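You operate a simulated robot arm through the tools that you are given. There is no shell and no other tool. Be economical: measure what you need, move in short steps, check, and stop when the job is done.

Carry out the task below with a simulated robot arm. There is one attempt and no reset: what you move stays moved.

## Task
Pile some things up. At the end: the black paint can from the trial bench top is on the lever bench top, with the black dark downlight from there on top of it and the yellow marker (marked "5") on top of that; the blue marker (marked "4") stands on top of the green case; whatever was shut is shut again. Leave all else as you found it, and nothing knocked over.
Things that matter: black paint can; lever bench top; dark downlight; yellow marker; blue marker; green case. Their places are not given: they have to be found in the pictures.

The check looks at the end state, three seconds after you hand in, the way a careful person would. Anything else that was tipped, shoved, dropped, spilled or broken makes it a failure.

## Robot
A 7-joint arm with a two-finger parallel gripper, fixed in place. Base frame: the origin is at the foot of the arm, x ahead of it, y to its left, z up; the work surface is at about z = 820. Units: mm, degrees, N and s.
With the tool pointing down near the work surface it reaches from about 240 to 680 mm from the base axis. Its first joint turns from -66.0 to 66.0 degrees. Payload 2.4 kg.
Tool frame: the origin (TCP) lies between the finger pads and is the grasp point; the fingertips stand 30 mm ahead of it; z points along the fingers, y is the line along which they close. Largest opening 94 mm; finger width 28, thickness 10; the body of the gripper, 50 by 96 mm, starts 55 mm behind the TCP.
Orientation is that of the tool frame in the base frame, as [roll, pitch, yaw] about the fixed x, y, z axes, in that order (R = Rz(yaw) Ry(pitch) Rx(roll)). With the fingers straight down and closing along the base's y, the tool's x points along the base's -x, its y along +y and its z along -z.

## Interface
- The arm moves only by the tool jog_arm. Its argument "steps" is a list of rows, each a list of 3 entries, a list of its own where there are three numbers: the closure, from 0 (fully open) to 1 (shut), then the shift along the tool's x, y, z in mm, then the turn, a rotation vector about the tool's x, y, z in degrees. In form: [[gripper, [tx, ty, tz], [wx, wy, wz]], ...]. A call has 1 to 10 rows; each row is the pose to reach, as a shift and turn from the pose commanded when the call began, along the tool's axes at that moment. Each row takes 0.2 s and may step no farther than 50 mm and 8.6 degrees from the row before; otherwise, or with a gripper value out of range, the whole call is refused. A pose out of reach is approached as far as the arm can. The call stops where the force on the tool passes 40 N (or 10 N more than at its start, if that is more) or the arm is blocked; 0.2 s more then pass. The fingers move at their own pace (about 153 mm/s each) and stop on an object; they squeeze with about 22 N. The grip force told is the motor's: it shows also when the fingers shut on nothing. Time passes only in rows, and 0.2 s behind the last, so rows that repeat a pose let the fingers close. It gives the time, the measured TCP pose, the force on the tool (base axes), the opening and the grip force at its end, in the units of the frame above (readings bear some noise).
- Cameras (640 x 400 px; columns grow to the right, rows downward): "scene" is fixed at [41.7, 487.1, 1430.5]; the picture's right is [-0.65, -0.76, 0.00], its down [-0.52, 0.44, -0.73] and it looks along [0.56, -0.47, -0.68] (base axes); focal length 357 px, centre (320, 200). "wrist" rides on the gripper at [-37, 0, -58] in the tool frame; the picture's right is [0.00, -1.00, 0.00], its down [0.97, 0.00, -0.24] and it looks along [0.24, 0.00, 0.97] (tool axes); focal length 218 px, centre (320, 200).
- grab_frame(camera): a new picture of that camera. It takes no simulated time.
- locate(camera, pixels): there is no depth. For up to 12 entries [column, row, z] of the newest picture of that camera ("zoom" is the newest enlarged one), the place [x, y] in the base frame at which the ray of that pixel passes the height z, good to about 2 mm. It takes no simulated time.
- enlarge(camera, box): a new picture of the part [left, top, right, bottom] of that camera's present view, enlarged. It takes no simulated time.
- finish_job(): hands the job in; it is judged then, once.

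Keep the steps short. Do not move on a guess: measure, check each grasp and each placing, and mend mistakes. In all there are 80 turns and 54 pictures (those below and enlarged ones count). Leave the gripper open and the arm clear of the work at the hand-in unless told otherwise, and finish with a single line.

The tools are called after ">>>" as name(argument=value, ...) on one line, values as JSON. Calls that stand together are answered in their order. jog_arm: Moves the arm, as the interface text tells. Its arguments: {"type":"object","properties":{"steps":{"type":"array","items":{"type":"array"}}},"required":["steps"]} The other tools are called the same way: grab_frame (camera) takes a picture; locate (camera, pixels) gives the place at which the rays of pixels pass given heights; enlarge (camera, box) takes an enlarged picture of a part of a camera's view; finish_job () hands the job in.

At the start:

```text
time: 0.0
tcp_pos: [317.7, 198.7, 1160.1]
tcp_rot: [179.9, 0.0, -179.9]
contact_force: [-0.9, -0.5, -0.7]
finger_gap: 94.4
grip_force: 0.0
```

scene: 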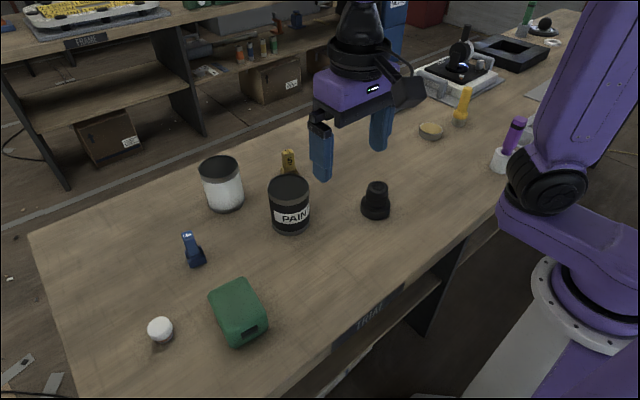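
wrist: 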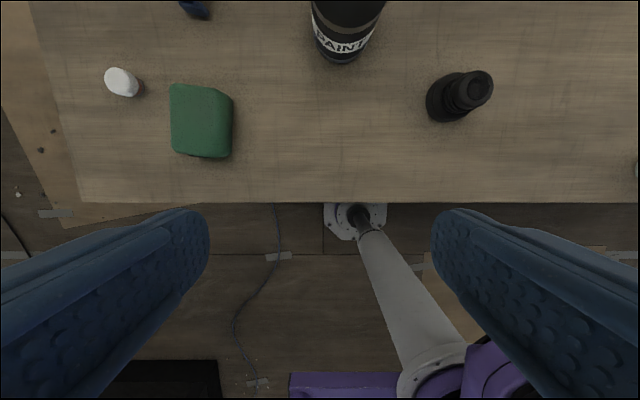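

I see the trial bench with a black paint can, a white-bodied can, blue and yellow markers, a green case and a black item. I'll enlarge to find the lever bench and the markings.

>>> enlarge(camera="scene", box=[380, 0, 640, 200])

>>> enlarge(camera="scene", box=[130, 130, 450, 370])

```text
2.00 times, centred on (510, 100) of scene
```

zoom: 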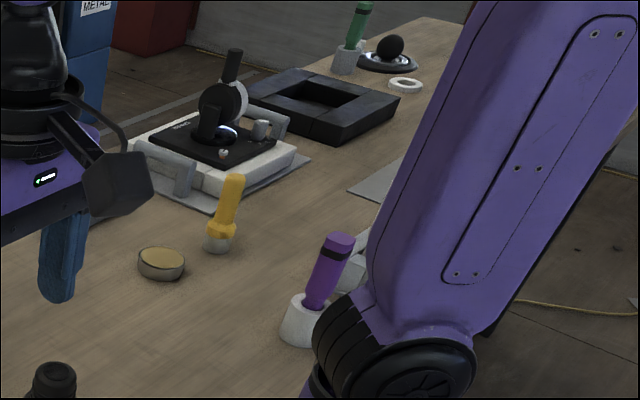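

```text
1.67 times, centred on (290, 250) of scene
```

zoom: 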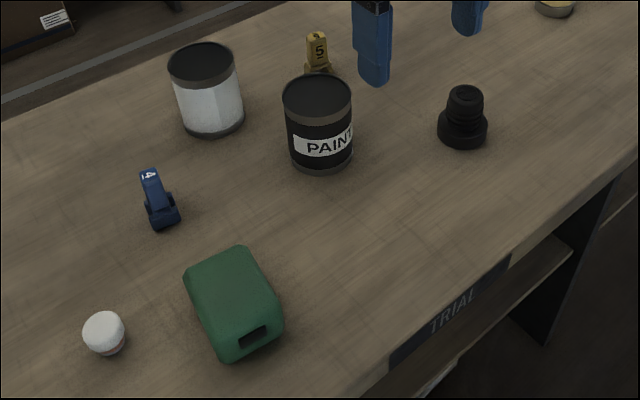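

The lever bench isn't labelled in view. I'll measure the objects' positions first.

>>> grab_frame(camera="scene")

>>> locate(camera="scene", pixels=[[289, 228, 820], [376, 214, 820], [195, 264, 820], [224, 206, 820], [430, 136, 820], [460, 122, 820], [500, 165, 820], [545, 32, 820], [370, 315, 820], [238, 330, 820], [160, 340, 820], [452, 92, 820]])

>>> enlarge(camera="scene", box=[0, 0, 420, 190])

```text
49 pictures are left
```

scene: 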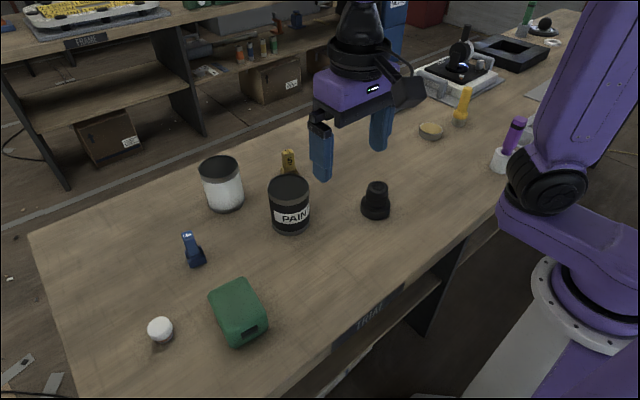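

```text
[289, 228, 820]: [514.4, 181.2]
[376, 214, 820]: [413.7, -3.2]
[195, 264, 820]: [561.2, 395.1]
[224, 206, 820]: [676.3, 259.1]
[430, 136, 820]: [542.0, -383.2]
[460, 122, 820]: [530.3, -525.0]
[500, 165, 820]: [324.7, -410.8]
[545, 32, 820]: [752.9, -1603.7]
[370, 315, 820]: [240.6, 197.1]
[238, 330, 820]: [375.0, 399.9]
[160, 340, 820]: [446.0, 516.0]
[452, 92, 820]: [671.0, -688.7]
```

```text
1.52 times, centred on (210, 95) of scene
```

zoom: 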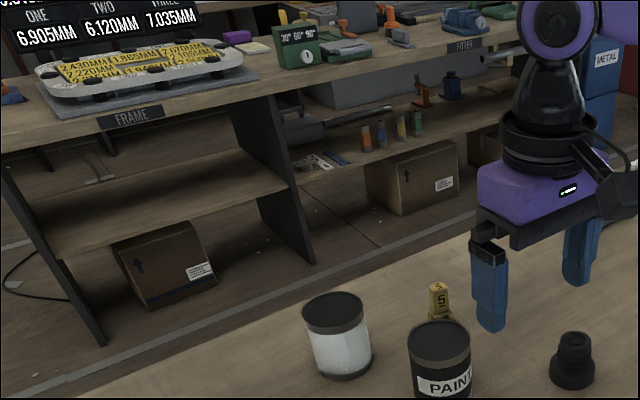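

The trial label sits at about (240,197); the bench goes on to the right, past a divider panel near (440,280). I'll look for a seam or label there.

>>> enlarge(camera="scene", box=[340, 110, 540, 340])

>>> locate(camera="scene", pixels=[[470, 243, 820], [400, 290, 820], [505, 203, 820], [30, 235, 820], [270, 127, 820]])

```text
1.74 times, centred on (440, 225) of scene
```

zoom: 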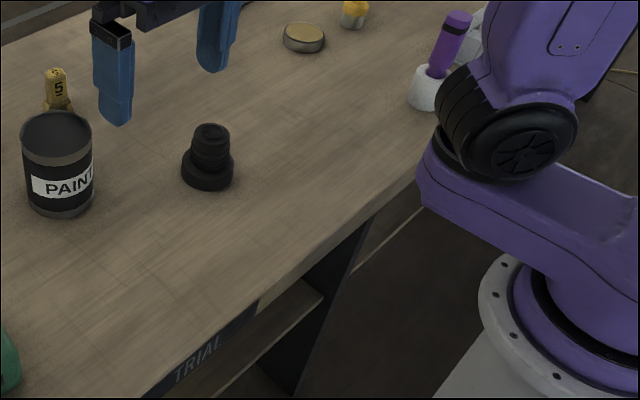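

```text
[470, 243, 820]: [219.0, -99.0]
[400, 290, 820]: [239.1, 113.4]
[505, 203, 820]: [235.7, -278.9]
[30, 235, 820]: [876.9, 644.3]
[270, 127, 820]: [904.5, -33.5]
```

Left end of the bench lies at y≈650. I'll move the hand high to the right (y≈-200) and a little ahead to look down on the right half; at z 1160 it's clear of everything.

>>> jog_arm(steps=[[0, [-15, -45, 0], [0, 0, 0]], [0, [-30, -90, 0], [0, 0, 0]], [0, [-45, -135, 0], [0, 0, 0]], [0, [-60, -180, 0], [0, 0, 0]], [0, [-75, -225, 0], [0, 0, 0]], [0, [-90, -270, 0], [0, 0, 0]], [0, [-105, -315, 0], [0, 0, 0]], [0, [-120, -360, 0], [0, 0, 0]], [0, [-135, -400, 0], [0, 0, 0]]])

>>> grab_frame(camera="wrist")

>>> grab_frame(camera="scene")

```text
time: 2.0
tcp_pos: [453.2, -202.4, 1159.0]
tcp_rot: [-180.0, 0.0, 180.0]
contact_force: [-1.0, -0.3, -0.6]
finger_gap: 94.0
grip_force: 0.0
```

```text
46 pictures are left
```

wrist: 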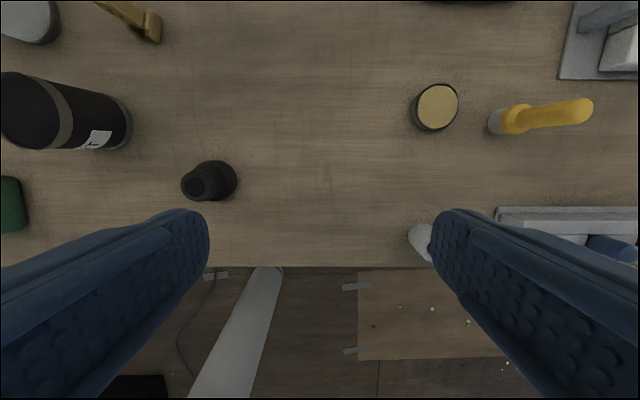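

```text
45 pictures are left
```

scene: 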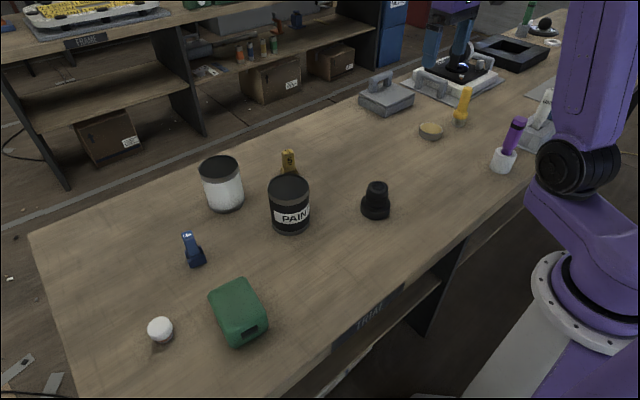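

The right half now shows: a gold-faced disk, a yellow torch in a stand, grey trays. I'll enlarge the candidates for the downlight and look for a seam.

>>> enlarge(camera="wrist", box=[170, 60, 500, 270])

>>> enlarge(camera="scene", box=[340, 60, 560, 230])

```text
1.90 times, centred on (335, 165) of wrist
```

zoom: 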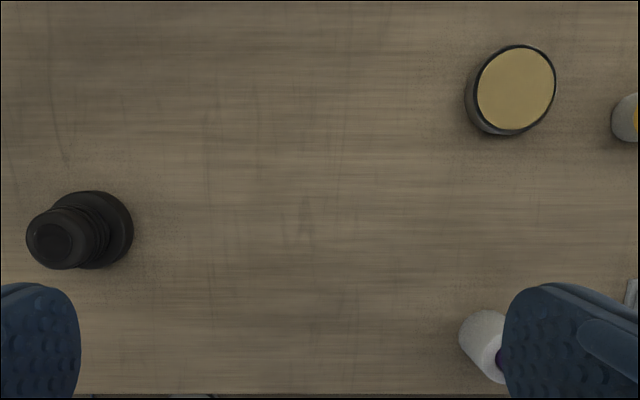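

```text
2.35 times, centred on (450, 145) of scene
```

zoom: 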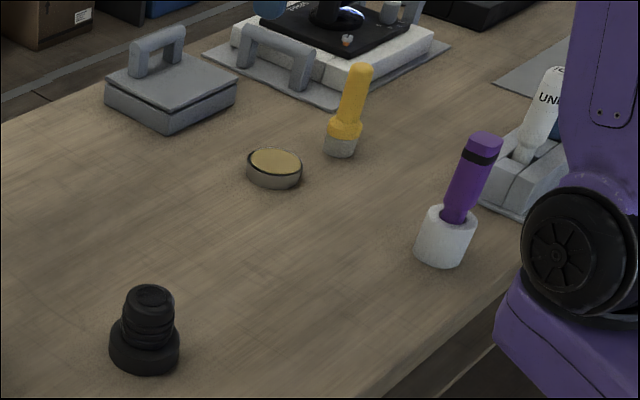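

Symmetry (left end y=651, TRIAL label centre y≈197) puts the section boundary near y≈-257, and the lever apparatus at y≈-690 is centred on the next section. So the gold-faced puck at (542,-383) is on the lever bench. I'll check what else is on that bench by looking further right.

>>> jog_arm(steps=[[0, [10, -45, 0], [0, 0, -5]], [0, [20, -90, 0], [0, 0, -10]], [0, [30, -135, 0], [0, 0, -15]], [0, [40, -180, 0], [0, 0, -20]], [0, [50, -225, 0], [0, 0, -25]]])

>>> grab_frame(camera="wrist")

>>> grab_frame(camera="scene")

```text
time: 3.2
tcp_pos: [402.0, -427.1, 1161.2]
tcp_rot: [-180.0, 0.0, -154.9]
contact_force: [-0.8, -0.6, 0.3]
finger_gap: 94.3
grip_force: 0.1
```

```text
42 pictures are left
```

wrist: 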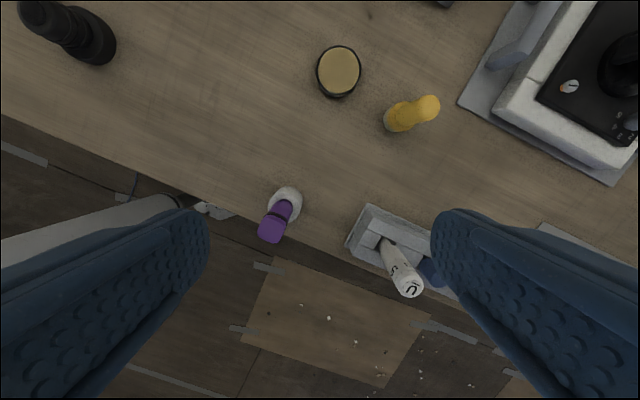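

```text
41 pictures are left
```

scene: 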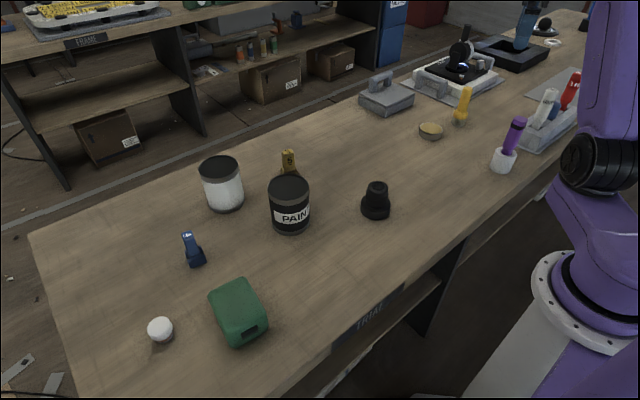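

>>> enlarge(camera="wrist", box=[290, 30, 450, 130])

>>> enlarge(camera="scene", box=[400, 0, 600, 150])

>>> locate(camera="wrist", pixels=[[339, 67, 845], [317, 70, 845], [361, 70, 845], [338, 46, 845], [338, 93, 845], [338, 98, 820], [398, 127, 820], [285, 203, 860], [85, 35, 820]])

```text
4.00 times, centred on (370, 80) of wrist
```

zoom: 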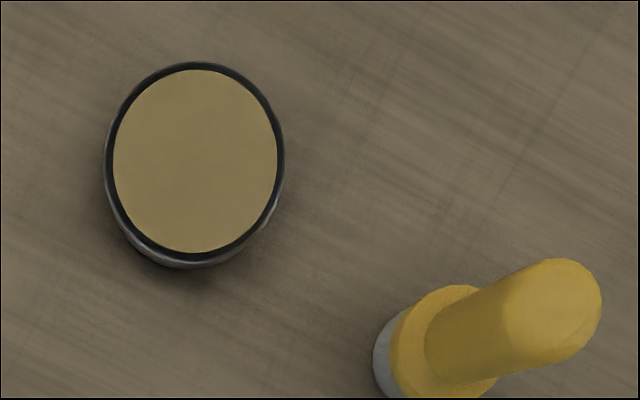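

```text
2.67 times, centred on (500, 75) of scene
```

zoom: 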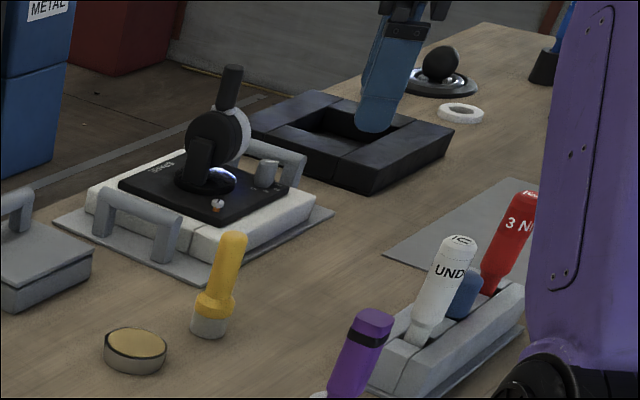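

```text
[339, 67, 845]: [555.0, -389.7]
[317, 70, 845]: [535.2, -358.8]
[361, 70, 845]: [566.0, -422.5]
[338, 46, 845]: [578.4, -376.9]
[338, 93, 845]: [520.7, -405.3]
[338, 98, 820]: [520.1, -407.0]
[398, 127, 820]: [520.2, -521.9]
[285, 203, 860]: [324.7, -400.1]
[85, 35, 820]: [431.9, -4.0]
```

The puck is a glossy black housing with an unlit amber lens: the dark downlight. Now go left to measure the markers, case and can, turning the hand back.

>>> jog_arm(steps=[[0, [-21, 45, 0], [0, 0, 5]], [0, [-42, 90, 0], [0, 0, 10]], [0, [-63, 135, 0], [0, 0, 15]], [0, [-84, 180, 0], [0, 0, 20]], [0, [-105, 225, 0], [0, 0, 25]], [0, [-126, 270, 0], [0, 0, 25]], [0, [-147, 315, 0], [0, 0, 25]], [0, [-168, 360, 0], [0, 0, 25]], [0, [-189, 405, 0], [0, 0, 25]], [0, [-210, 450, 0], [0, 0, 25]]])

```text
time: 5.4
tcp_pos: [403.6, 70.2, 1156.6]
tcp_rot: [180.0, -0.1, 180.0]
contact_force: [0.1, 0.8, 0.3]
finger_gap: 93.9
grip_force: 0.0
```

Continue left to about (460,340).

>>> jog_arm(steps=[[0, [-10, 45, 0], [0, 0, 0]], [0, [-20, 90, 0], [0, 0, 0]], [0, [-30, 135, 0], [0, 0, 0]], [0, [-40, 180, 0], [0, 0, 0]], [0, [-50, 225, 0], [0, 0, 0]], [0, [-50, 270, 0], [0, 0, 0]]])

>>> grab_frame(camera="wrist")

>>> grab_frame(camera="scene")

```text
time: 6.8
tcp_pos: [454.2, 339.3, 1155.9]
tcp_rot: [179.9, 0.0, -179.9]
contact_force: [-0.8, 0.6, -0.7]
finger_gap: 93.8
grip_force: 0.0
```

```text
38 pictures are left
```

wrist: 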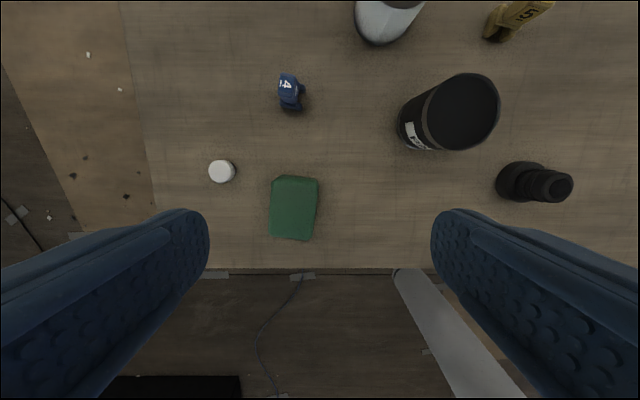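

```text
37 pictures are left
```

scene: 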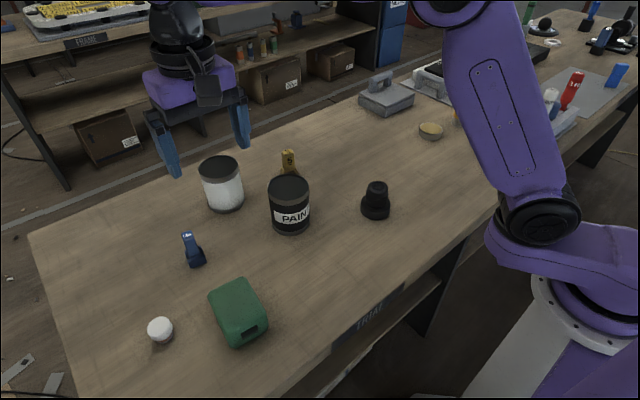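

The arm no longer hides the bench edge near (574,142), where a lever label ought to be; enlarge there.

>>> enlarge(camera="scene", box=[540, 90, 640, 190])

>>> enlarge(camera="wrist", box=[190, 50, 350, 250])

>>> enlarge(camera="scene", box=[150, 140, 330, 350])

```text
4.00 times, centred on (590, 140) of scene
```

zoom: 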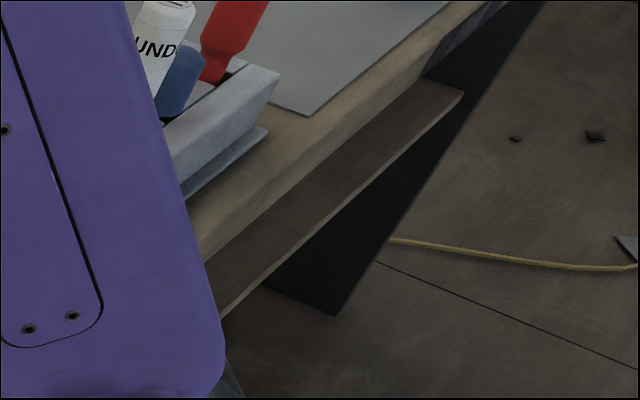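

```text
2.00 times, centred on (270, 150) of wrist
```

zoom: 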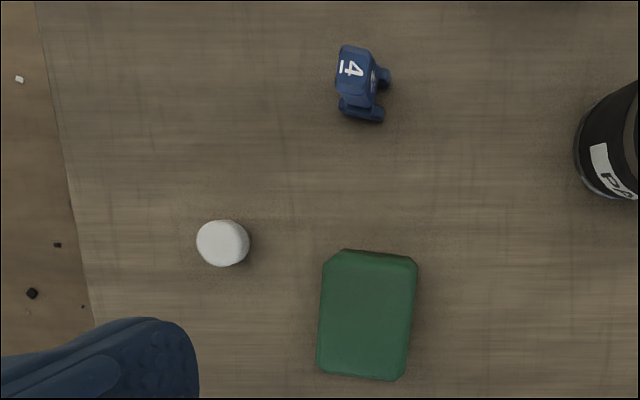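

```text
1.90 times, centred on (240, 245) of scene
```

zoom: 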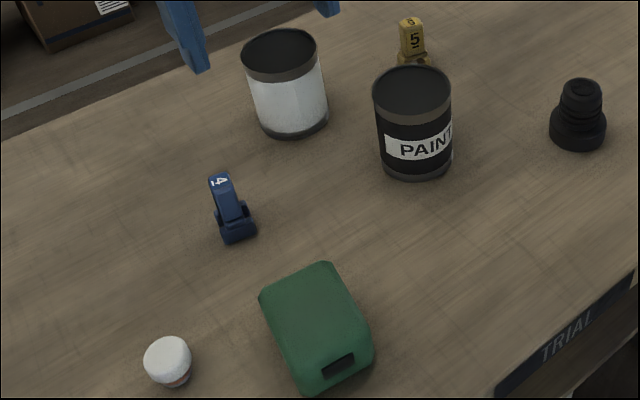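

A label at scene (627,97) works out at y≈-1190, midway between divider panels at y≈-290 and y≈-2040. I'll read it, and take measurements of the blue marker and case from both cameras.

>>> enlarge(camera="scene", box=[600, 75, 640, 100])

>>> enlarge(camera="scene", box=[160, 220, 240, 270])

>>> enlarge(camera="wrist", box=[260, 62, 340, 112])

>>> locate(camera="wrist", pixels=[[276, 177, 880], [318, 180, 880], [311, 241, 880], [269, 236, 880], [276, 177, 860], [318, 180, 860], [311, 241, 860], [269, 236, 860]])

>>> locate(camera="scene", pixels=[[208, 294, 880], [244, 279, 880], [266, 318, 880], [233, 335, 880], [208, 294, 860], [244, 279, 860], [266, 318, 860], [233, 335, 860]])

```text
16.00 times, centred on (620, 88) of scene
```

zoom: 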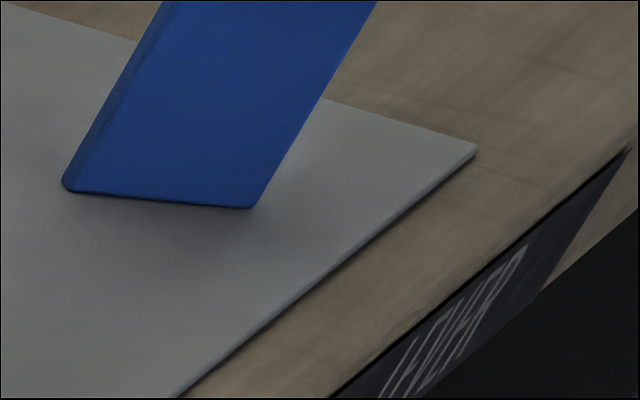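

```text
8.00 times, centred on (200, 245) of scene
```

zoom: 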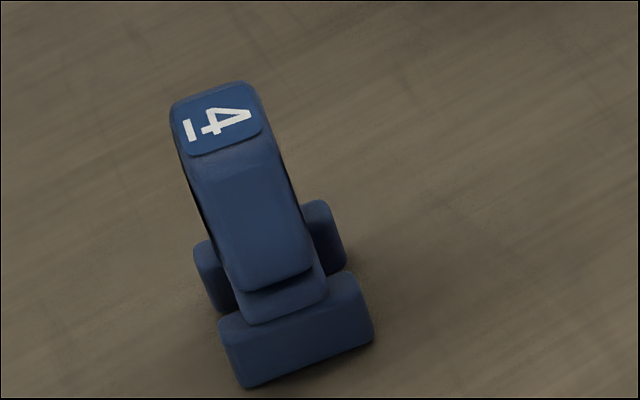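

```text
8.00 times, centred on (300, 87) of wrist
```

zoom: 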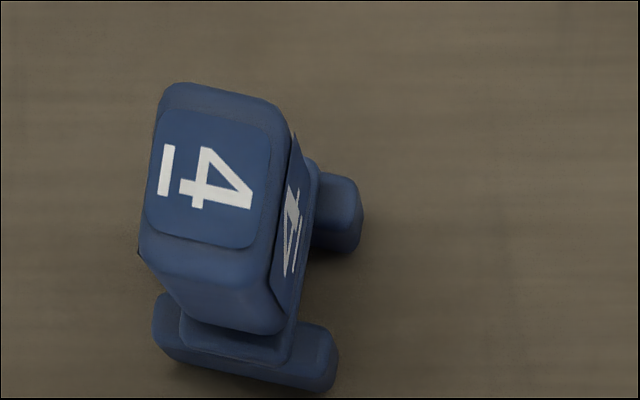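

```text
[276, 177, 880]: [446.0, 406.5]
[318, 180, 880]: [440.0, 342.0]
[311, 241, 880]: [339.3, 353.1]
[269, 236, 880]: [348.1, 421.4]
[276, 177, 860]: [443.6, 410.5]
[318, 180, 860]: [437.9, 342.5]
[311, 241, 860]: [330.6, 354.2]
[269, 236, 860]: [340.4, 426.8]
```

```text
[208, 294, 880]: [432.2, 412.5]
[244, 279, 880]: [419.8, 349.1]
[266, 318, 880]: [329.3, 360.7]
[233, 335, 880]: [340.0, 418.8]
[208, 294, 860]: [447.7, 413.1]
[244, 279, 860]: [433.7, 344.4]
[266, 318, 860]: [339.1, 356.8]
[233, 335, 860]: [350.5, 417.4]
```

The label reads "LEVER". Now triangulate the blue marker's top and feet.

>>> locate(camera="wrist", pixels=[[285.9, 84.5, 880], [285.9, 84.5, 900], [279.4, 76.4, 890], [293.75, 77.6, 890], [292.5, 93, 890], [278.5, 91.4, 890], [279.5, 107.5, 820], [301.5, 110.5, 820], [305, 93, 820]])

>>> locate(camera="scene", pixels=[[187.25, 235.25, 880], [187.25, 235.25, 900], [190.6, 268.5, 820], [206.7, 262.5, 820], [202, 253.5, 820]])

```text
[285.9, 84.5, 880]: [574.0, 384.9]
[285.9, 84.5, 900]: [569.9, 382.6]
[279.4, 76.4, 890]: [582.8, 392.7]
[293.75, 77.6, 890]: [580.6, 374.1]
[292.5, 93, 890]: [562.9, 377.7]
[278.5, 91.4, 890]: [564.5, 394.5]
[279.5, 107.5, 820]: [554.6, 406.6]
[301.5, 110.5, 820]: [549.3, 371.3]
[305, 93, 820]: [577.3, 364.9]
```

```text
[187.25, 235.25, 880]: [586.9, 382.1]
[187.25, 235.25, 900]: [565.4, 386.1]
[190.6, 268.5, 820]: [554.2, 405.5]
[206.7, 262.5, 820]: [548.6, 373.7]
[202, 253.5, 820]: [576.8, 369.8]
```

Blue marker: top z≈895, centre (571,385), turned about -9°. It's at radius ~688, on the edge of reach. Move above it, turned to suit.

>>> jog_arm(steps=[[0, [-29, 12, 40], [0, 0, 3]], [0, [-58, 23, 80], [0, 0, 6]], [0, [-87, 35, 115], [0, 0, 9]], [0, [-117, 46, 150], [0, 0, 9]], [0, [-117, 46, 190], [0, 0, 9]]])

>>> grab_frame(camera="wrist")

```text
refused: row 1 steps farther than a row can; nothing moved
```

```text
30 pictures are left
```

wrist: 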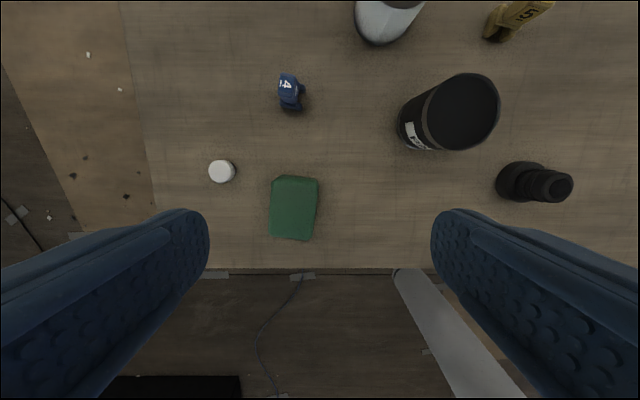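

Steps were slightly too long; I'll use more rows.

>>> jog_arm(steps=[[0, [-20, 8, 35], [0, 0, 3]], [0, [-40, 16, 70], [0, 0, 6]], [0, [-60, 24, 105], [0, 0, 9]], [0, [-80, 32, 140], [0, 0, 9]], [0, [-100, 40, 170], [0, 0, 9]], [0, [-117, 46, 195], [0, 0, 9]], [0, [-117, 46, 195], [0, 0, 9]]])

>>> grab_frame(camera="wrist")

```text
time: 8.4
tcp_pos: [566.6, 386.7, 961.7]
tcp_rot: [-180.0, 0.0, 171.0]
contact_force: [-0.1, 0.5, -0.2]
finger_gap: 94.0
grip_force: 0.0
```

```text
29 pictures are left
```

wrist: 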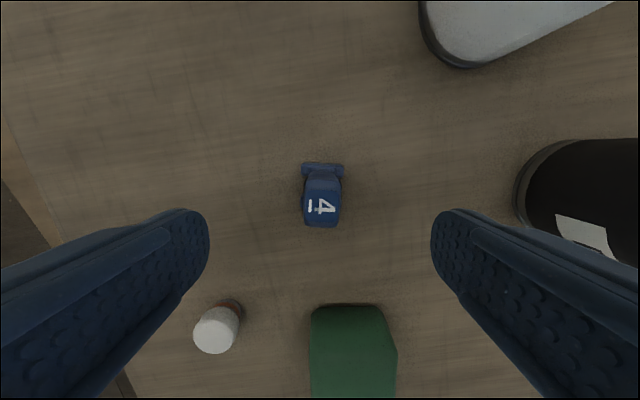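

>>> locate(camera="wrist", pixels=[[321, 207, 895], [303, 225, 890], [340, 225, 890], [321, 175, 820], [302, 167, 825], [343, 168, 825]])

```text
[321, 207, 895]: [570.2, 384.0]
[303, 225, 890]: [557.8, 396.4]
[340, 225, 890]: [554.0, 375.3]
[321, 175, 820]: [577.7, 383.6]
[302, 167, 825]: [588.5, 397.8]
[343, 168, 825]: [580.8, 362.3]
```

Aligned within 2–3 mm. Descend straight with the fingers open, tips to ~850.

>>> jog_arm(steps=[[0, [0, -2, 30], [0, 0, 0]], [0, [0, -2, 60], [0, 0, 0]], [0, [0, -2, 82], [0, 0, 0]], [0, [0, -2, 82], [0, 0, 0]]])

```text
time: 9.4
tcp_pos: [566.3, 383.7, 880.9]
tcp_rot: [180.0, 0.0, 171.0]
contact_force: [-0.8, 0.1, -0.2]
finger_gap: 94.1
grip_force: 0.1
```

>>> jog_arm(steps=[[0.5, [0, -2, 82], [0, 0, 0]], [1, [0, -2, 82], [0, 0, 0]], [1, [0, -2, 82], [0, 0, 0]], [1, [0, -2, 82], [0, 0, 0]]])

>>> enlarge(camera="scene", box=[100, 150, 300, 350])

```text
refused: row 1 steps farther than a row can; nothing moved
```

```text
2.00 times, centred on (200, 250) of scene
```

zoom: 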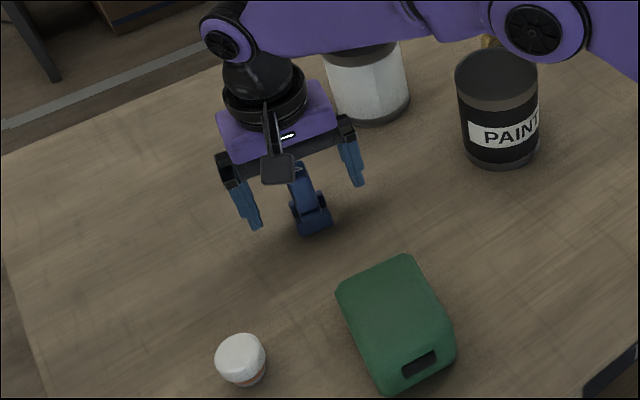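

My mistake: the shift counts from the present pose. Close in place with zero shift.

>>> jog_arm(steps=[[0.5, [0, 0, 0], [0, 0, 0]], [1, [0, 0, 0], [0, 0, 0]], [1, [0, 0, 0], [0, 0, 0]], [1, [0, 0, 0], [0, 0, 0]]])

```text
time: 10.4
tcp_pos: [566.7, 383.9, 880.9]
tcp_rot: [180.0, -0.1, 171.0]
contact_force: [0.3, -0.1, 0.0]
finger_gap: 25.5
grip_force: 22.2
```

Held at 25.5 mm. Lift 90 mm, then carry over the case centre (≈(391,381)), and check.

>>> jog_arm(steps=[[1, [0, 0, -30], [0, 0, 0]], [1, [0, 0, -60], [0, 0, 0]], [1, [0, 0, -100], [0, 0, 0]], [1, [45, -8, -100], [0, 0, 0]], [1, [90, -16, -100], [0, 0, 0]], [1, [135, -24, -100], [0, 0, 0]], [1, [180, -32, -100], [0, 0, 0]], [1, [180, -32, -100], [0, 0, 0]]])

>>> grab_frame(camera="scene")

>>> grab_frame(camera="wrist")

```text
time: 12.2
tcp_pos: [386.7, 379.5, 979.3]
tcp_rot: [180.0, 0.0, 171.0]
contact_force: [0.0, -0.3, -0.4]
finger_gap: 25.8
grip_force: 22.1
```

```text
27 pictures are left
```

scene: 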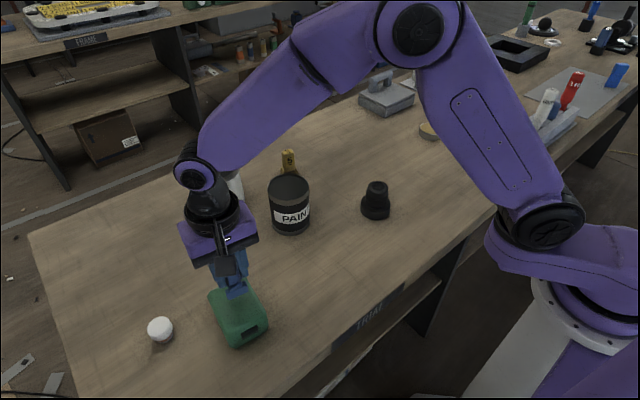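

```text
26 pictures are left
```

wrist: 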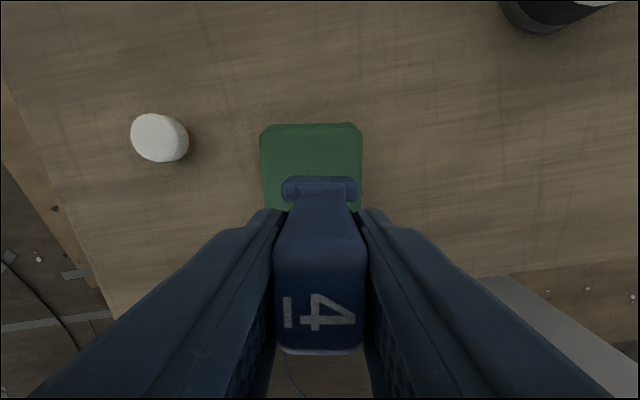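

Marker sits ~9 px right of the case's midline. Measure the case edges here.

>>> locate(camera="wrist", pixels=[[261, 160, 865], [363, 160, 865], [312, 123, 865], [319, 182, 920], [312, 130, 870]])

```text
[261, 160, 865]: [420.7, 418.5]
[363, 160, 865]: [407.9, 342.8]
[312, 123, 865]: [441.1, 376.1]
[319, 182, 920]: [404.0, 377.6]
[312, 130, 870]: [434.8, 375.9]
```

Shift 4 mm left, then lower gently: bottom now ≈918, case top ≈868.

>>> jog_arm(steps=[[1, [-2, 4, 0], [0, 0, 0]], [1, [-2, 4, 20], [0, 0, 0]], [1, [-2, 4, 36], [0, 0, 0]], [1, [-2, 4, 42], [0, 0, 0]], [1, [-2, 4, 42], [0, 0, 0]]])

>>> enlarge(camera="scene", box=[170, 230, 290, 350])

```text
time: 13.4
tcp_pos: [389.8, 383.6, 939.3]
tcp_rot: [179.8, 0.0, 171.1]
contact_force: [-1.3, -0.9, 18.9]
finger_gap: 25.6
grip_force: 22.2
```

```text
3.33 times, centred on (230, 290) of scene
```

zoom: 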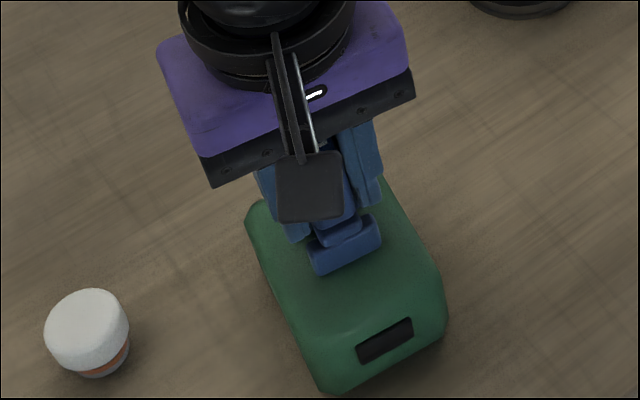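

Contact at 18.9 N, marker's bottom at ≈878 on the case. Ease the press, open slightly, then fully, and rise.

>>> jog_arm(steps=[[1, [0, 0, -2], [0, 0, 0]], [0.6, [0, 0, -2], [0, 0, 0]], [0.3, [0, 0, -2], [0, 0, 0]], [0.3, [0, 0, -2], [0, 0, 0]], [0.3, [0, 0, -40], [0, 0, 0]], [0.3, [0, 0, -85], [0, 0, 0]], [0, [0, 0, -130], [0, 0, 0]]])

>>> grab_frame(camera="wrist")

>>> enlarge(camera="scene", box=[170, 210, 290, 350])

```text
time: 15.0
tcp_pos: [387.8, 387.9, 1072.6]
tcp_rot: [-179.9, 0.0, 171.0]
contact_force: [-0.4, 0.2, -0.7]
finger_gap: 94.0
grip_force: 0.0
```

```text
24 pictures are left
```

wrist: 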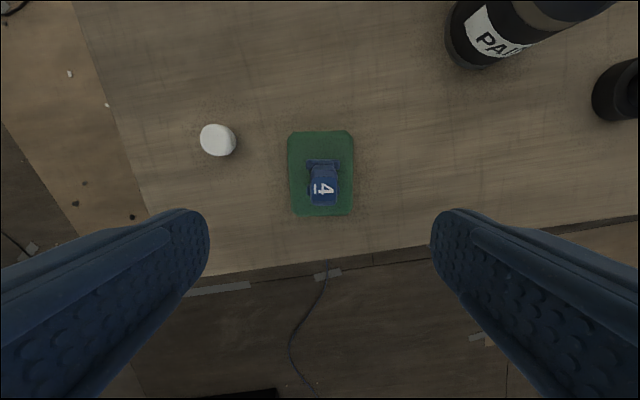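

```text
2.86 times, centred on (230, 280) of scene
```

zoom: 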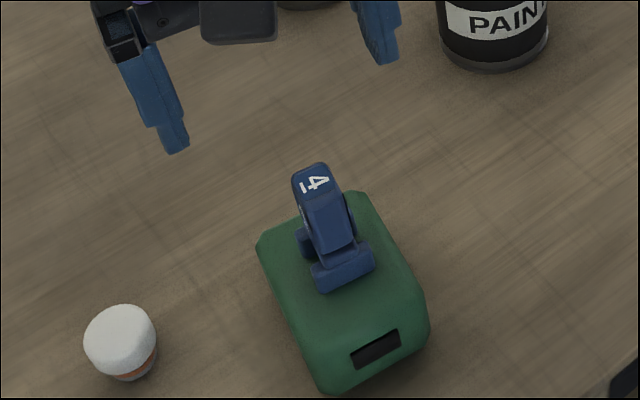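

Blue marker stands well on the case. Now move over the black paint can, ≈(510,165), turn back to straight, and measure.

>>> jog_arm(steps=[[0, [-24, -33, -12], [0, 0, -3]], [0, [-48, -66, -24], [0, 0, -6]], [0, [-72, -99, -36], [0, 0, -9]], [0, [-96, -132, -48], [0, 0, -9]], [0, [-120, -165, -58], [0, 0, -9]], [0, [-145, -198, -67], [0, 0, -9]], [0, [-145, -198, -67], [0, 0, -9]]])

>>> grab_frame(camera="wrist")

>>> enlarge(camera="scene", box=[250, 130, 410, 250])

```text
time: 16.6
tcp_pos: [502.2, 164.4, 1141.4]
tcp_rot: [-179.9, -0.1, -180.0]
contact_force: [1.0, -0.2, -0.9]
finger_gap: 93.8
grip_force: 0.0
```

```text
22 pictures are left
```

wrist: 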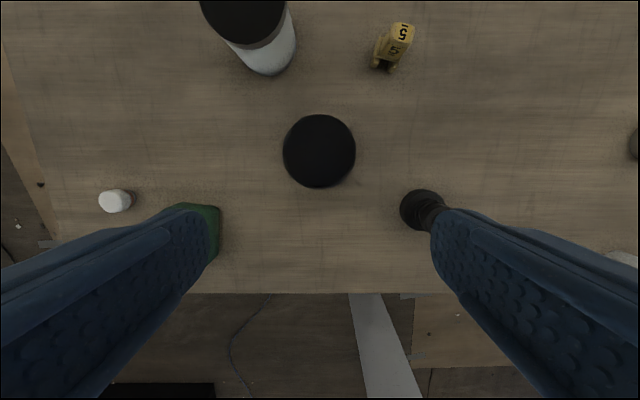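

```text
3.33 times, centred on (330, 190) of scene
```

zoom: 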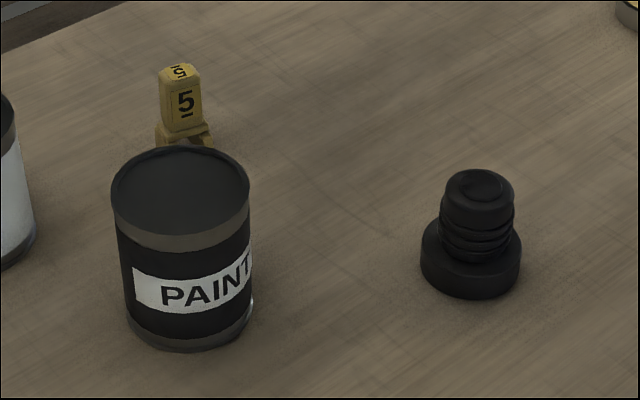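

>>> locate(camera="wrist", pixels=[[319.5, 151, 900], [319.5, 151, 920], [319.5, 151, 930], [283, 151, 920], [356, 151, 920], [319.5, 115, 920], [319.5, 187.5, 920], [392, 48, 890], [385, 66, 820], [246, 10, 920]])

>>> locate(camera="scene", pixels=[[288.3, 187.9, 900], [288.3, 187.9, 920], [288.3, 187.9, 930], [287.8, 152, 890]])

```text
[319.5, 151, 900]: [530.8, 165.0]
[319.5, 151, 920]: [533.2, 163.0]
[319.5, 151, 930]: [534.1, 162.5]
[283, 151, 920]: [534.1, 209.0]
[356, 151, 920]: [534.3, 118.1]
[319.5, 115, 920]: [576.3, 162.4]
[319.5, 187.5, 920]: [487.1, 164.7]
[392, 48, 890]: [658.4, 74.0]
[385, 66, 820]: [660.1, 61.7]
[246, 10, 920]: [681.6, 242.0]
```

```text
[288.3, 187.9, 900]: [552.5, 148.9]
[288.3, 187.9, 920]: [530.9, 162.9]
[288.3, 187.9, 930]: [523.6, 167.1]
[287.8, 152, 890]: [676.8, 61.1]
```

Can: centre ≈(532,163), top z≈918, diameter ≈90 against a 94 opening — only ~2 mm each side. Hover just above it and centre carefully.

>>> jog_arm(steps=[[0, [-10, 0, 40], [0, 0, 0]], [0, [-20, -1, 80], [0, 0, 0]], [0, [-30, -1, 120], [0, 0, 0]], [0, [-30, -1, 160], [0, 0, 0]], [0, [-30, -1, 178], [0, 0, 0]], [0, [-30, -1, 178], [0, 0, 0]]])

>>> grab_frame(camera="wrist")

```text
time: 18.0
tcp_pos: [530.5, 165.4, 961.9]
tcp_rot: [-180.0, 0.1, 180.0]
contact_force: [0.0, -0.1, 0.8]
finger_gap: 94.1
grip_force: 0.0
```

```text
20 pictures are left
```

wrist: 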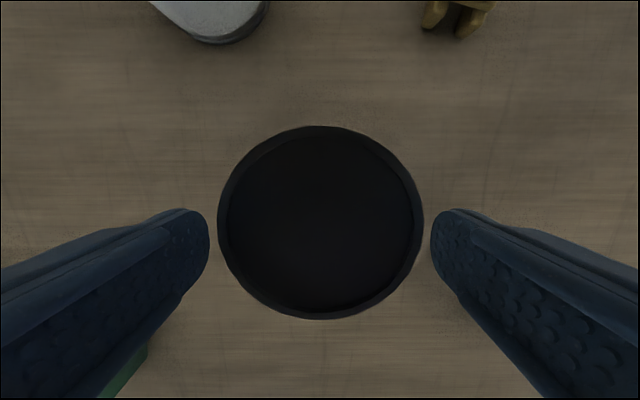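

>>> locate(camera="wrist", pixels=[[321, 222, 918], [321, 222, 932], [218, 215, 918], [424, 215, 918], [218, 215, 930], [424, 215, 930], [209, 230, 932], [431, 230, 932]])

>>> enlarge(camera="scene", box=[230, 120, 350, 240])

```text
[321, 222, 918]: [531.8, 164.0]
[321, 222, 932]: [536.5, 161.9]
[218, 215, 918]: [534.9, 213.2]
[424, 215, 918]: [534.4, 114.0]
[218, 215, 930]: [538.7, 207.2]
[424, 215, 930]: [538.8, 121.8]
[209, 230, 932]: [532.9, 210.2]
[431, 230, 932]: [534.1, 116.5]
```

```text
3.33 times, centred on (290, 180) of scene
```

zoom: 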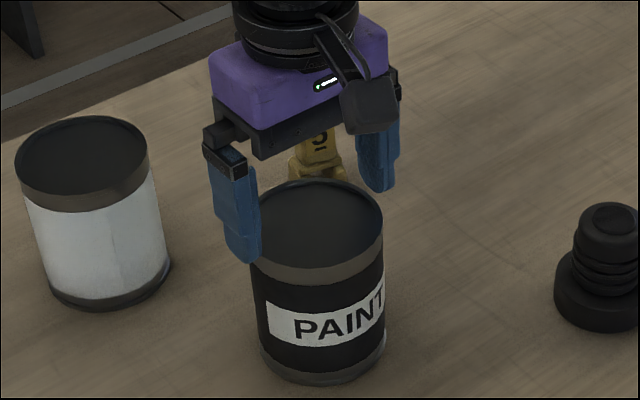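

The can is centred to within ~1 mm (col 321 vs 320). Lower cautiously 15 mm first.

>>> jog_arm(steps=[[0, [-3, -0.5, 0], [0, 0, 0]], [0, [-3, -0.5, 6], [0, 0, 0]], [0, [-3, -0.5, 12], [0, 0, 0]], [0, [-3, -0.5, 18], [0, 0, 0]], [0, [-3, -0.5, 18], [0, 0, 0]]])

>>> grab_frame(camera="wrist")

```text
time: 19.2
tcp_pos: [535.1, 164.8, 941.8]
tcp_rot: [180.0, -0.1, 180.0]
contact_force: [0.3, 0.1, -0.8]
finger_gap: 94.0
grip_force: 0.2
```

```text
18 pictures are left
```

wrist: 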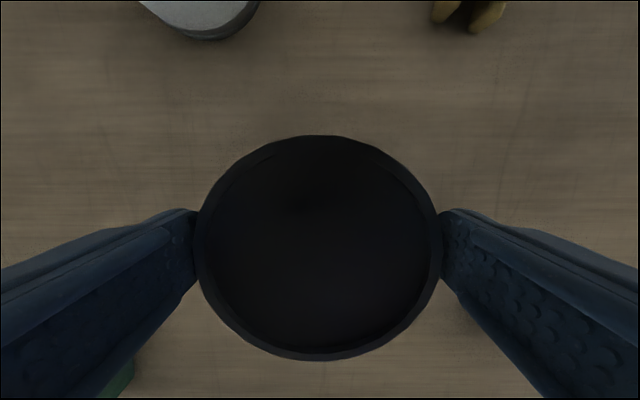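

The fingers straddle the rim with no force. Lower 42 mm more in small steps, then close.

>>> jog_arm(steps=[[0, [0, 0, 10], [0, 0, 0]], [0, [0, 0, 20], [0, 0, 0]], [0, [0, 0, 31], [0, 0, 0]], [0, [0, 0, 42], [0, 0, 0]], [0, [0, 0, 42], [0, 0, 0]], [0.5, [0, 0, 42], [0, 0, 0]], [1, [0, 0, 42], [0, 0, 0]], [1, [0, 0, 42], [0, 0, 0]]])

```text
time: 21.0
tcp_pos: [535.7, 165.0, 898.2]
tcp_rot: [179.9, 0.1, -180.0]
contact_force: [0.3, -1.0, -0.1]
finger_gap: 91.8
grip_force: 21.3
```

Gripped at 91.8 mm. Lift 30 mm slowly and check it comes along.

>>> jog_arm(steps=[[1, [0, 0, -5], [0, 0, 0]], [1, [0, 0, -15], [0, 0, 0]], [1, [0, 0, -30], [0, 0, 0]], [1, [0, 0, -30], [0, 0, 0]]])

>>> enlarge(camera="scene", box=[200, 100, 400, 260])

```text
time: 22.0
tcp_pos: [536.1, 165.0, 930.3]
tcp_rot: [-180.0, 0.0, 179.9]
contact_force: [-0.1, 0.0, -2.4]
finger_gap: 92.1
grip_force: 21.9
```

```text
2.50 times, centred on (300, 180) of scene
```

zoom: 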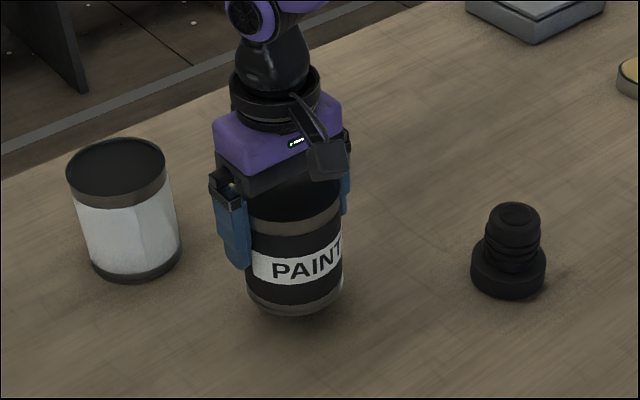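

It lifts cleanly (~0.25 kg). Raise to clear everything and carry toward the lever bench, target (420,-365), clear of the purple torch and the puck.

>>> jog_arm(steps=[[1, [0, 0, -40], [0, 0, 0]], [1, [0, 0, -80], [0, 0, 0]], [1, [10, -45, -80], [0, 0, 0]], [1, [20, -90, -80], [0, 0, 0]], [1, [30, -135, -80], [0, 0, 0]], [1, [40, -180, -80], [0, 0, 0]], [1, [50, -225, -80], [0, 0, 0]], [1, [60, -270, -80], [0, 0, 0]], [1, [70, -315, -80], [0, 0, 0]]])

>>> jog_arm(steps=[[1, [9, -43, 0], [0, 0, 0]], [1, [18, -86, 0], [0, 0, 0]], [1, [27, -129, 0], [0, 0, 0]], [1, [36, -172, 0], [0, 0, 0]], [1, [46, -215, 0], [0, 0, 0]], [1, [46, -215, 0], [0, 0, 0]]])

>>> grab_frame(camera="scene")

```text
time: 24.0
tcp_pos: [468.7, -152.9, 1010.0]
tcp_rot: [-180.0, 0.0, -180.0]
contact_force: [-0.2, 0.9, -2.6]
finger_gap: 92.1
grip_force: 22.1
```

```text
time: 25.4
tcp_pos: [418.1, -369.6, 1010.3]
tcp_rot: [180.0, 0.0, -180.0]
contact_force: [-0.1, -0.3, -3.5]
finger_gap: 92.0
grip_force: 21.6
```

```text
16 pictures are left
```

scene: 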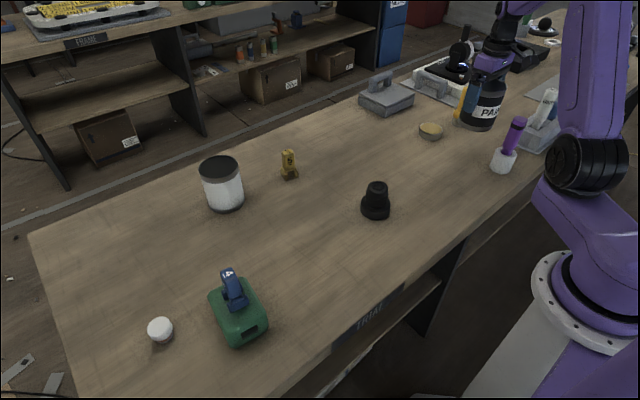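

Over the spot, clear of the torch. Lower to just above the top, then to contact.

>>> jog_arm(steps=[[1, [0, 0, 40], [0, 0, 0]], [1, [0, 0, 80], [0, 0, 0]], [1, [0, 0, 102], [0, 0, 0]], [1, [0, 0, 108], [0, 0, 0]], [1, [0, 0, 111], [0, 0, 0]], [1, [0, 0, 113], [0, 0, 0]], [1, [0, 0, 113], [0, 0, 0]]])

```text
time: 27.0
tcp_pos: [419.0, -364.4, 897.3]
tcp_rot: [-179.9, 0.1, 180.0]
contact_force: [-5.2, 5.5, 17.5]
finger_gap: 92.0
grip_force: 22.5
```

Contact with 17.5 N. Ease, open, and check before rising.

>>> jog_arm(steps=[[1, [0, 0, -1.5], [0, 0, 0]], [0.3, [0, 0, -1.5], [0, 0, 0]], [0, [0, 0, -1.5], [0, 0, 0]], [0, [0, 0, -1.5], [0, 0, 0]], [0, [0, 0, -12], [0, 0, 0]], [0, [0, 0, -22], [0, 0, 0]]])

>>> grab_frame(camera="wrist")

```text
time: 28.4
tcp_pos: [419.3, -365.2, 918.9]
tcp_rot: [-179.9, 0.0, 180.0]
contact_force: [0.1, -0.1, 0.4]
finger_gap: 94.2
grip_force: 0.0
```

```text
15 pictures are left
```

wrist: 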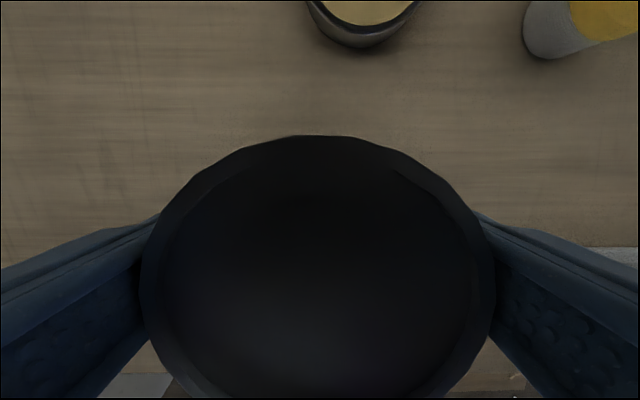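

Can stands free. Rise straight up and look at can and puck from above.

>>> jog_arm(steps=[[0, [0, 0, -30], [0, 0, 0]], [0, [0, 0, -65], [0, 0, 0]], [0, [-20, 0, -110], [0, 0, 0]], [0, [-40, 0, -140], [0, 0, 0]], [0, [-60, -5, -140], [0, 0, 0]], [0, [-60, -5, -140], [0, 0, 0]]])

>>> grab_frame(camera="wrist")

>>> enlarge(camera="scene", box=[400, 50, 540, 190])

```text
time: 29.8
tcp_pos: [482.0, -368.0, 1060.6]
tcp_rot: [180.0, 0.0, 179.9]
contact_force: [-0.6, -0.3, -0.6]
finger_gap: 94.0
grip_force: 0.1
```

```text
14 pictures are left
```

wrist: 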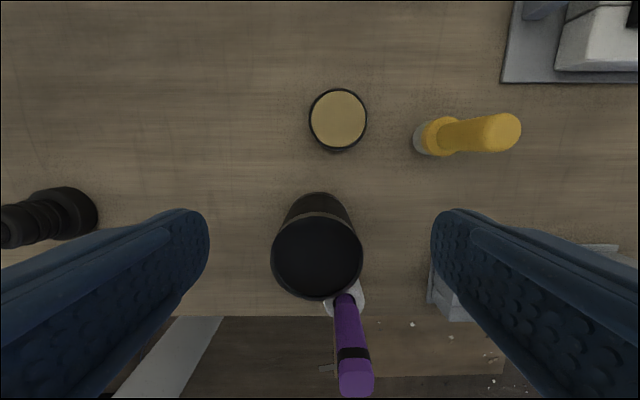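

```text
2.86 times, centred on (470, 120) of scene
```

zoom: 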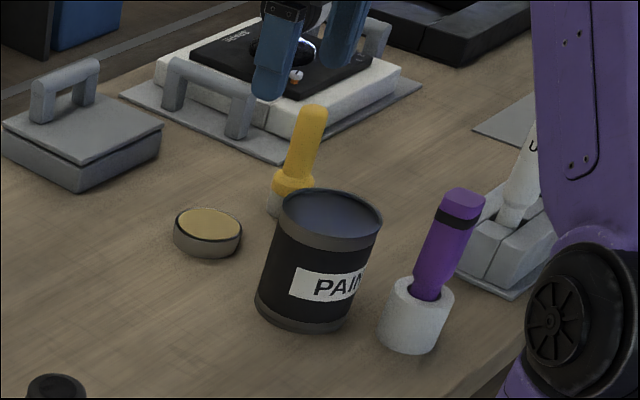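

The can stands with a closed, shallow-rimmed lid. Measure the puck, the can top and neighbours.

>>> locate(camera="wrist", pixels=[[309, 119, 845], [367, 119, 845], [338, 89, 845], [338, 147, 845], [338, 153, 820], [415, 140, 820], [317, 255, 925], [272, 255, 925], [362, 255, 925], [317, 211, 925], [317, 299, 925]])

>>> locate(camera="zoom", pixels=[[208, 226, 845], [173, 226, 845], [243, 226, 845], [208, 259, 820], [208, 226, 835], [208, 226, 855], [331, 215, 925], [331, 215, 935]])

```text
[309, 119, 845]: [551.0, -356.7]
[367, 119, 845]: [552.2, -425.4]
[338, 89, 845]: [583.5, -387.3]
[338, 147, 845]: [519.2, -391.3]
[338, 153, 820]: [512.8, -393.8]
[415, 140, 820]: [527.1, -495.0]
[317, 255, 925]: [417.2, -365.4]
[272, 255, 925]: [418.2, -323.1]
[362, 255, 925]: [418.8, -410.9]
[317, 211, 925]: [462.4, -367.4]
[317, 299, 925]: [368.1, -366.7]
```

```text
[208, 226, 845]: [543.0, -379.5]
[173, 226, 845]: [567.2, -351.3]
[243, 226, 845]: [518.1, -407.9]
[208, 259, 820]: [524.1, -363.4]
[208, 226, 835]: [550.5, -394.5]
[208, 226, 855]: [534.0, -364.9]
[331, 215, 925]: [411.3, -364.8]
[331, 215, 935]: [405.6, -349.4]
```

Puck: centre ≈(549,-390), top ≈840, diameter ≈68. Move above it, then look.

>>> jog_arm(steps=[[0, [-25, -8, 35], [0, 0, 0]], [0, [-50, -16, 70], [0, 0, 0]], [0, [-67, -22, 105], [0, 0, 0]], [0, [-67, -22, 140], [0, 0, 0]], [0, [-67, -22, 165], [0, 0, 0]], [0, [-67, -22, 165], [0, 0, 0]]])

>>> grab_frame(camera="wrist")

```text
time: 31.2
tcp_pos: [548.6, -391.2, 894.8]
tcp_rot: [-180.0, 0.0, -180.0]
contact_force: [0.1, -0.4, 0.1]
finger_gap: 94.0
grip_force: 0.0
```

```text
12 pictures are left
```

wrist: 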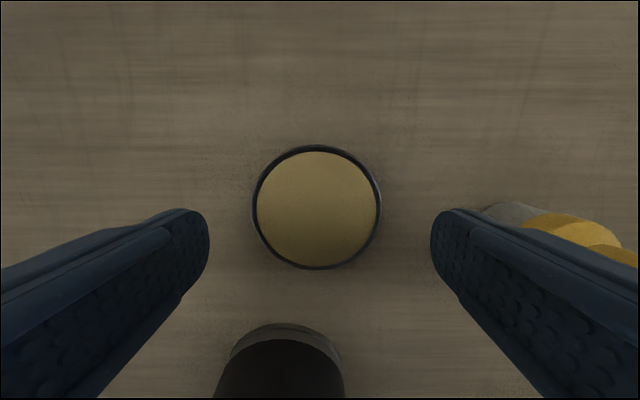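

Centred sideways; puck ~5 mm farther out. Adjust and lower to tips ≈824, then close.

>>> jog_arm(steps=[[0, [-4, 1, 10], [0, 0, 0]], [0, [-4, 1, 25], [0, 0, 0]], [0, [-4, 1, 36], [0, 0, 0]], [0, [-4, 1, 40.5], [0, 0, 0]], [0, [-4, 1, 40.5], [0, 0, 0]], [0.4, [-4, 1, 40.5], [0, 0, 0]], [0.8, [-4, 1, 40.5], [0, 0, 0]], [0.8, [-4, 1, 40.5], [0, 0, 0]]])

```text
time: 33.0
tcp_pos: [551.2, -389.5, 854.5]
tcp_rot: [179.9, 0.0, -180.0]
contact_force: [-0.6, 4.1, -1.2]
finger_gap: 70.9
grip_force: 45.2
```

Gripped at 70.9 mm. Lift straight up to ~1000 and check.

>>> jog_arm(steps=[[0.8, [0, 0, -10], [0, 0, 0]], [0.8, [0, 0, -30], [0, 0, 0]], [0.8, [0, 0, -70], [0, 0, 0]], [0.8, [0, 0, -110], [0, 0, 0]], [0.8, [0, 0, -145], [0, 0, 0]], [0.8, [0, 0, -145], [0, 0, 0]]])

>>> grab_frame(camera="wrist")

```text
time: 33.4
tcp_pos: [550.6, -390.6, 853.1]
tcp_rot: [179.9, 0.0, -180.0]
contact_force: [7.8, -4.6, -9.5]
finger_gap: 71.0
grip_force: 45.1
stopped in row 1: the force on the tool passed its limit (the readings are from after the stop); the commanded pose is now the measured one
```

```text
11 pictures are left
```

wrist: 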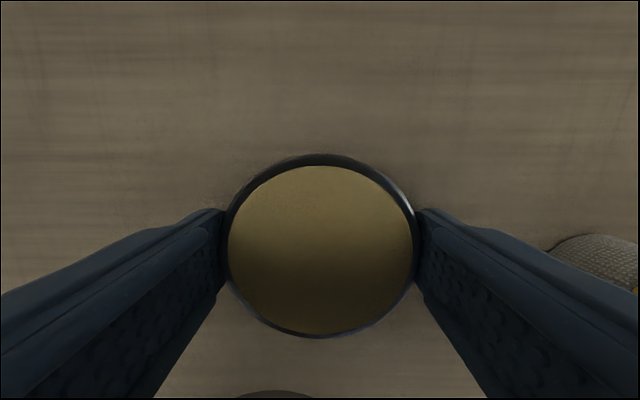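

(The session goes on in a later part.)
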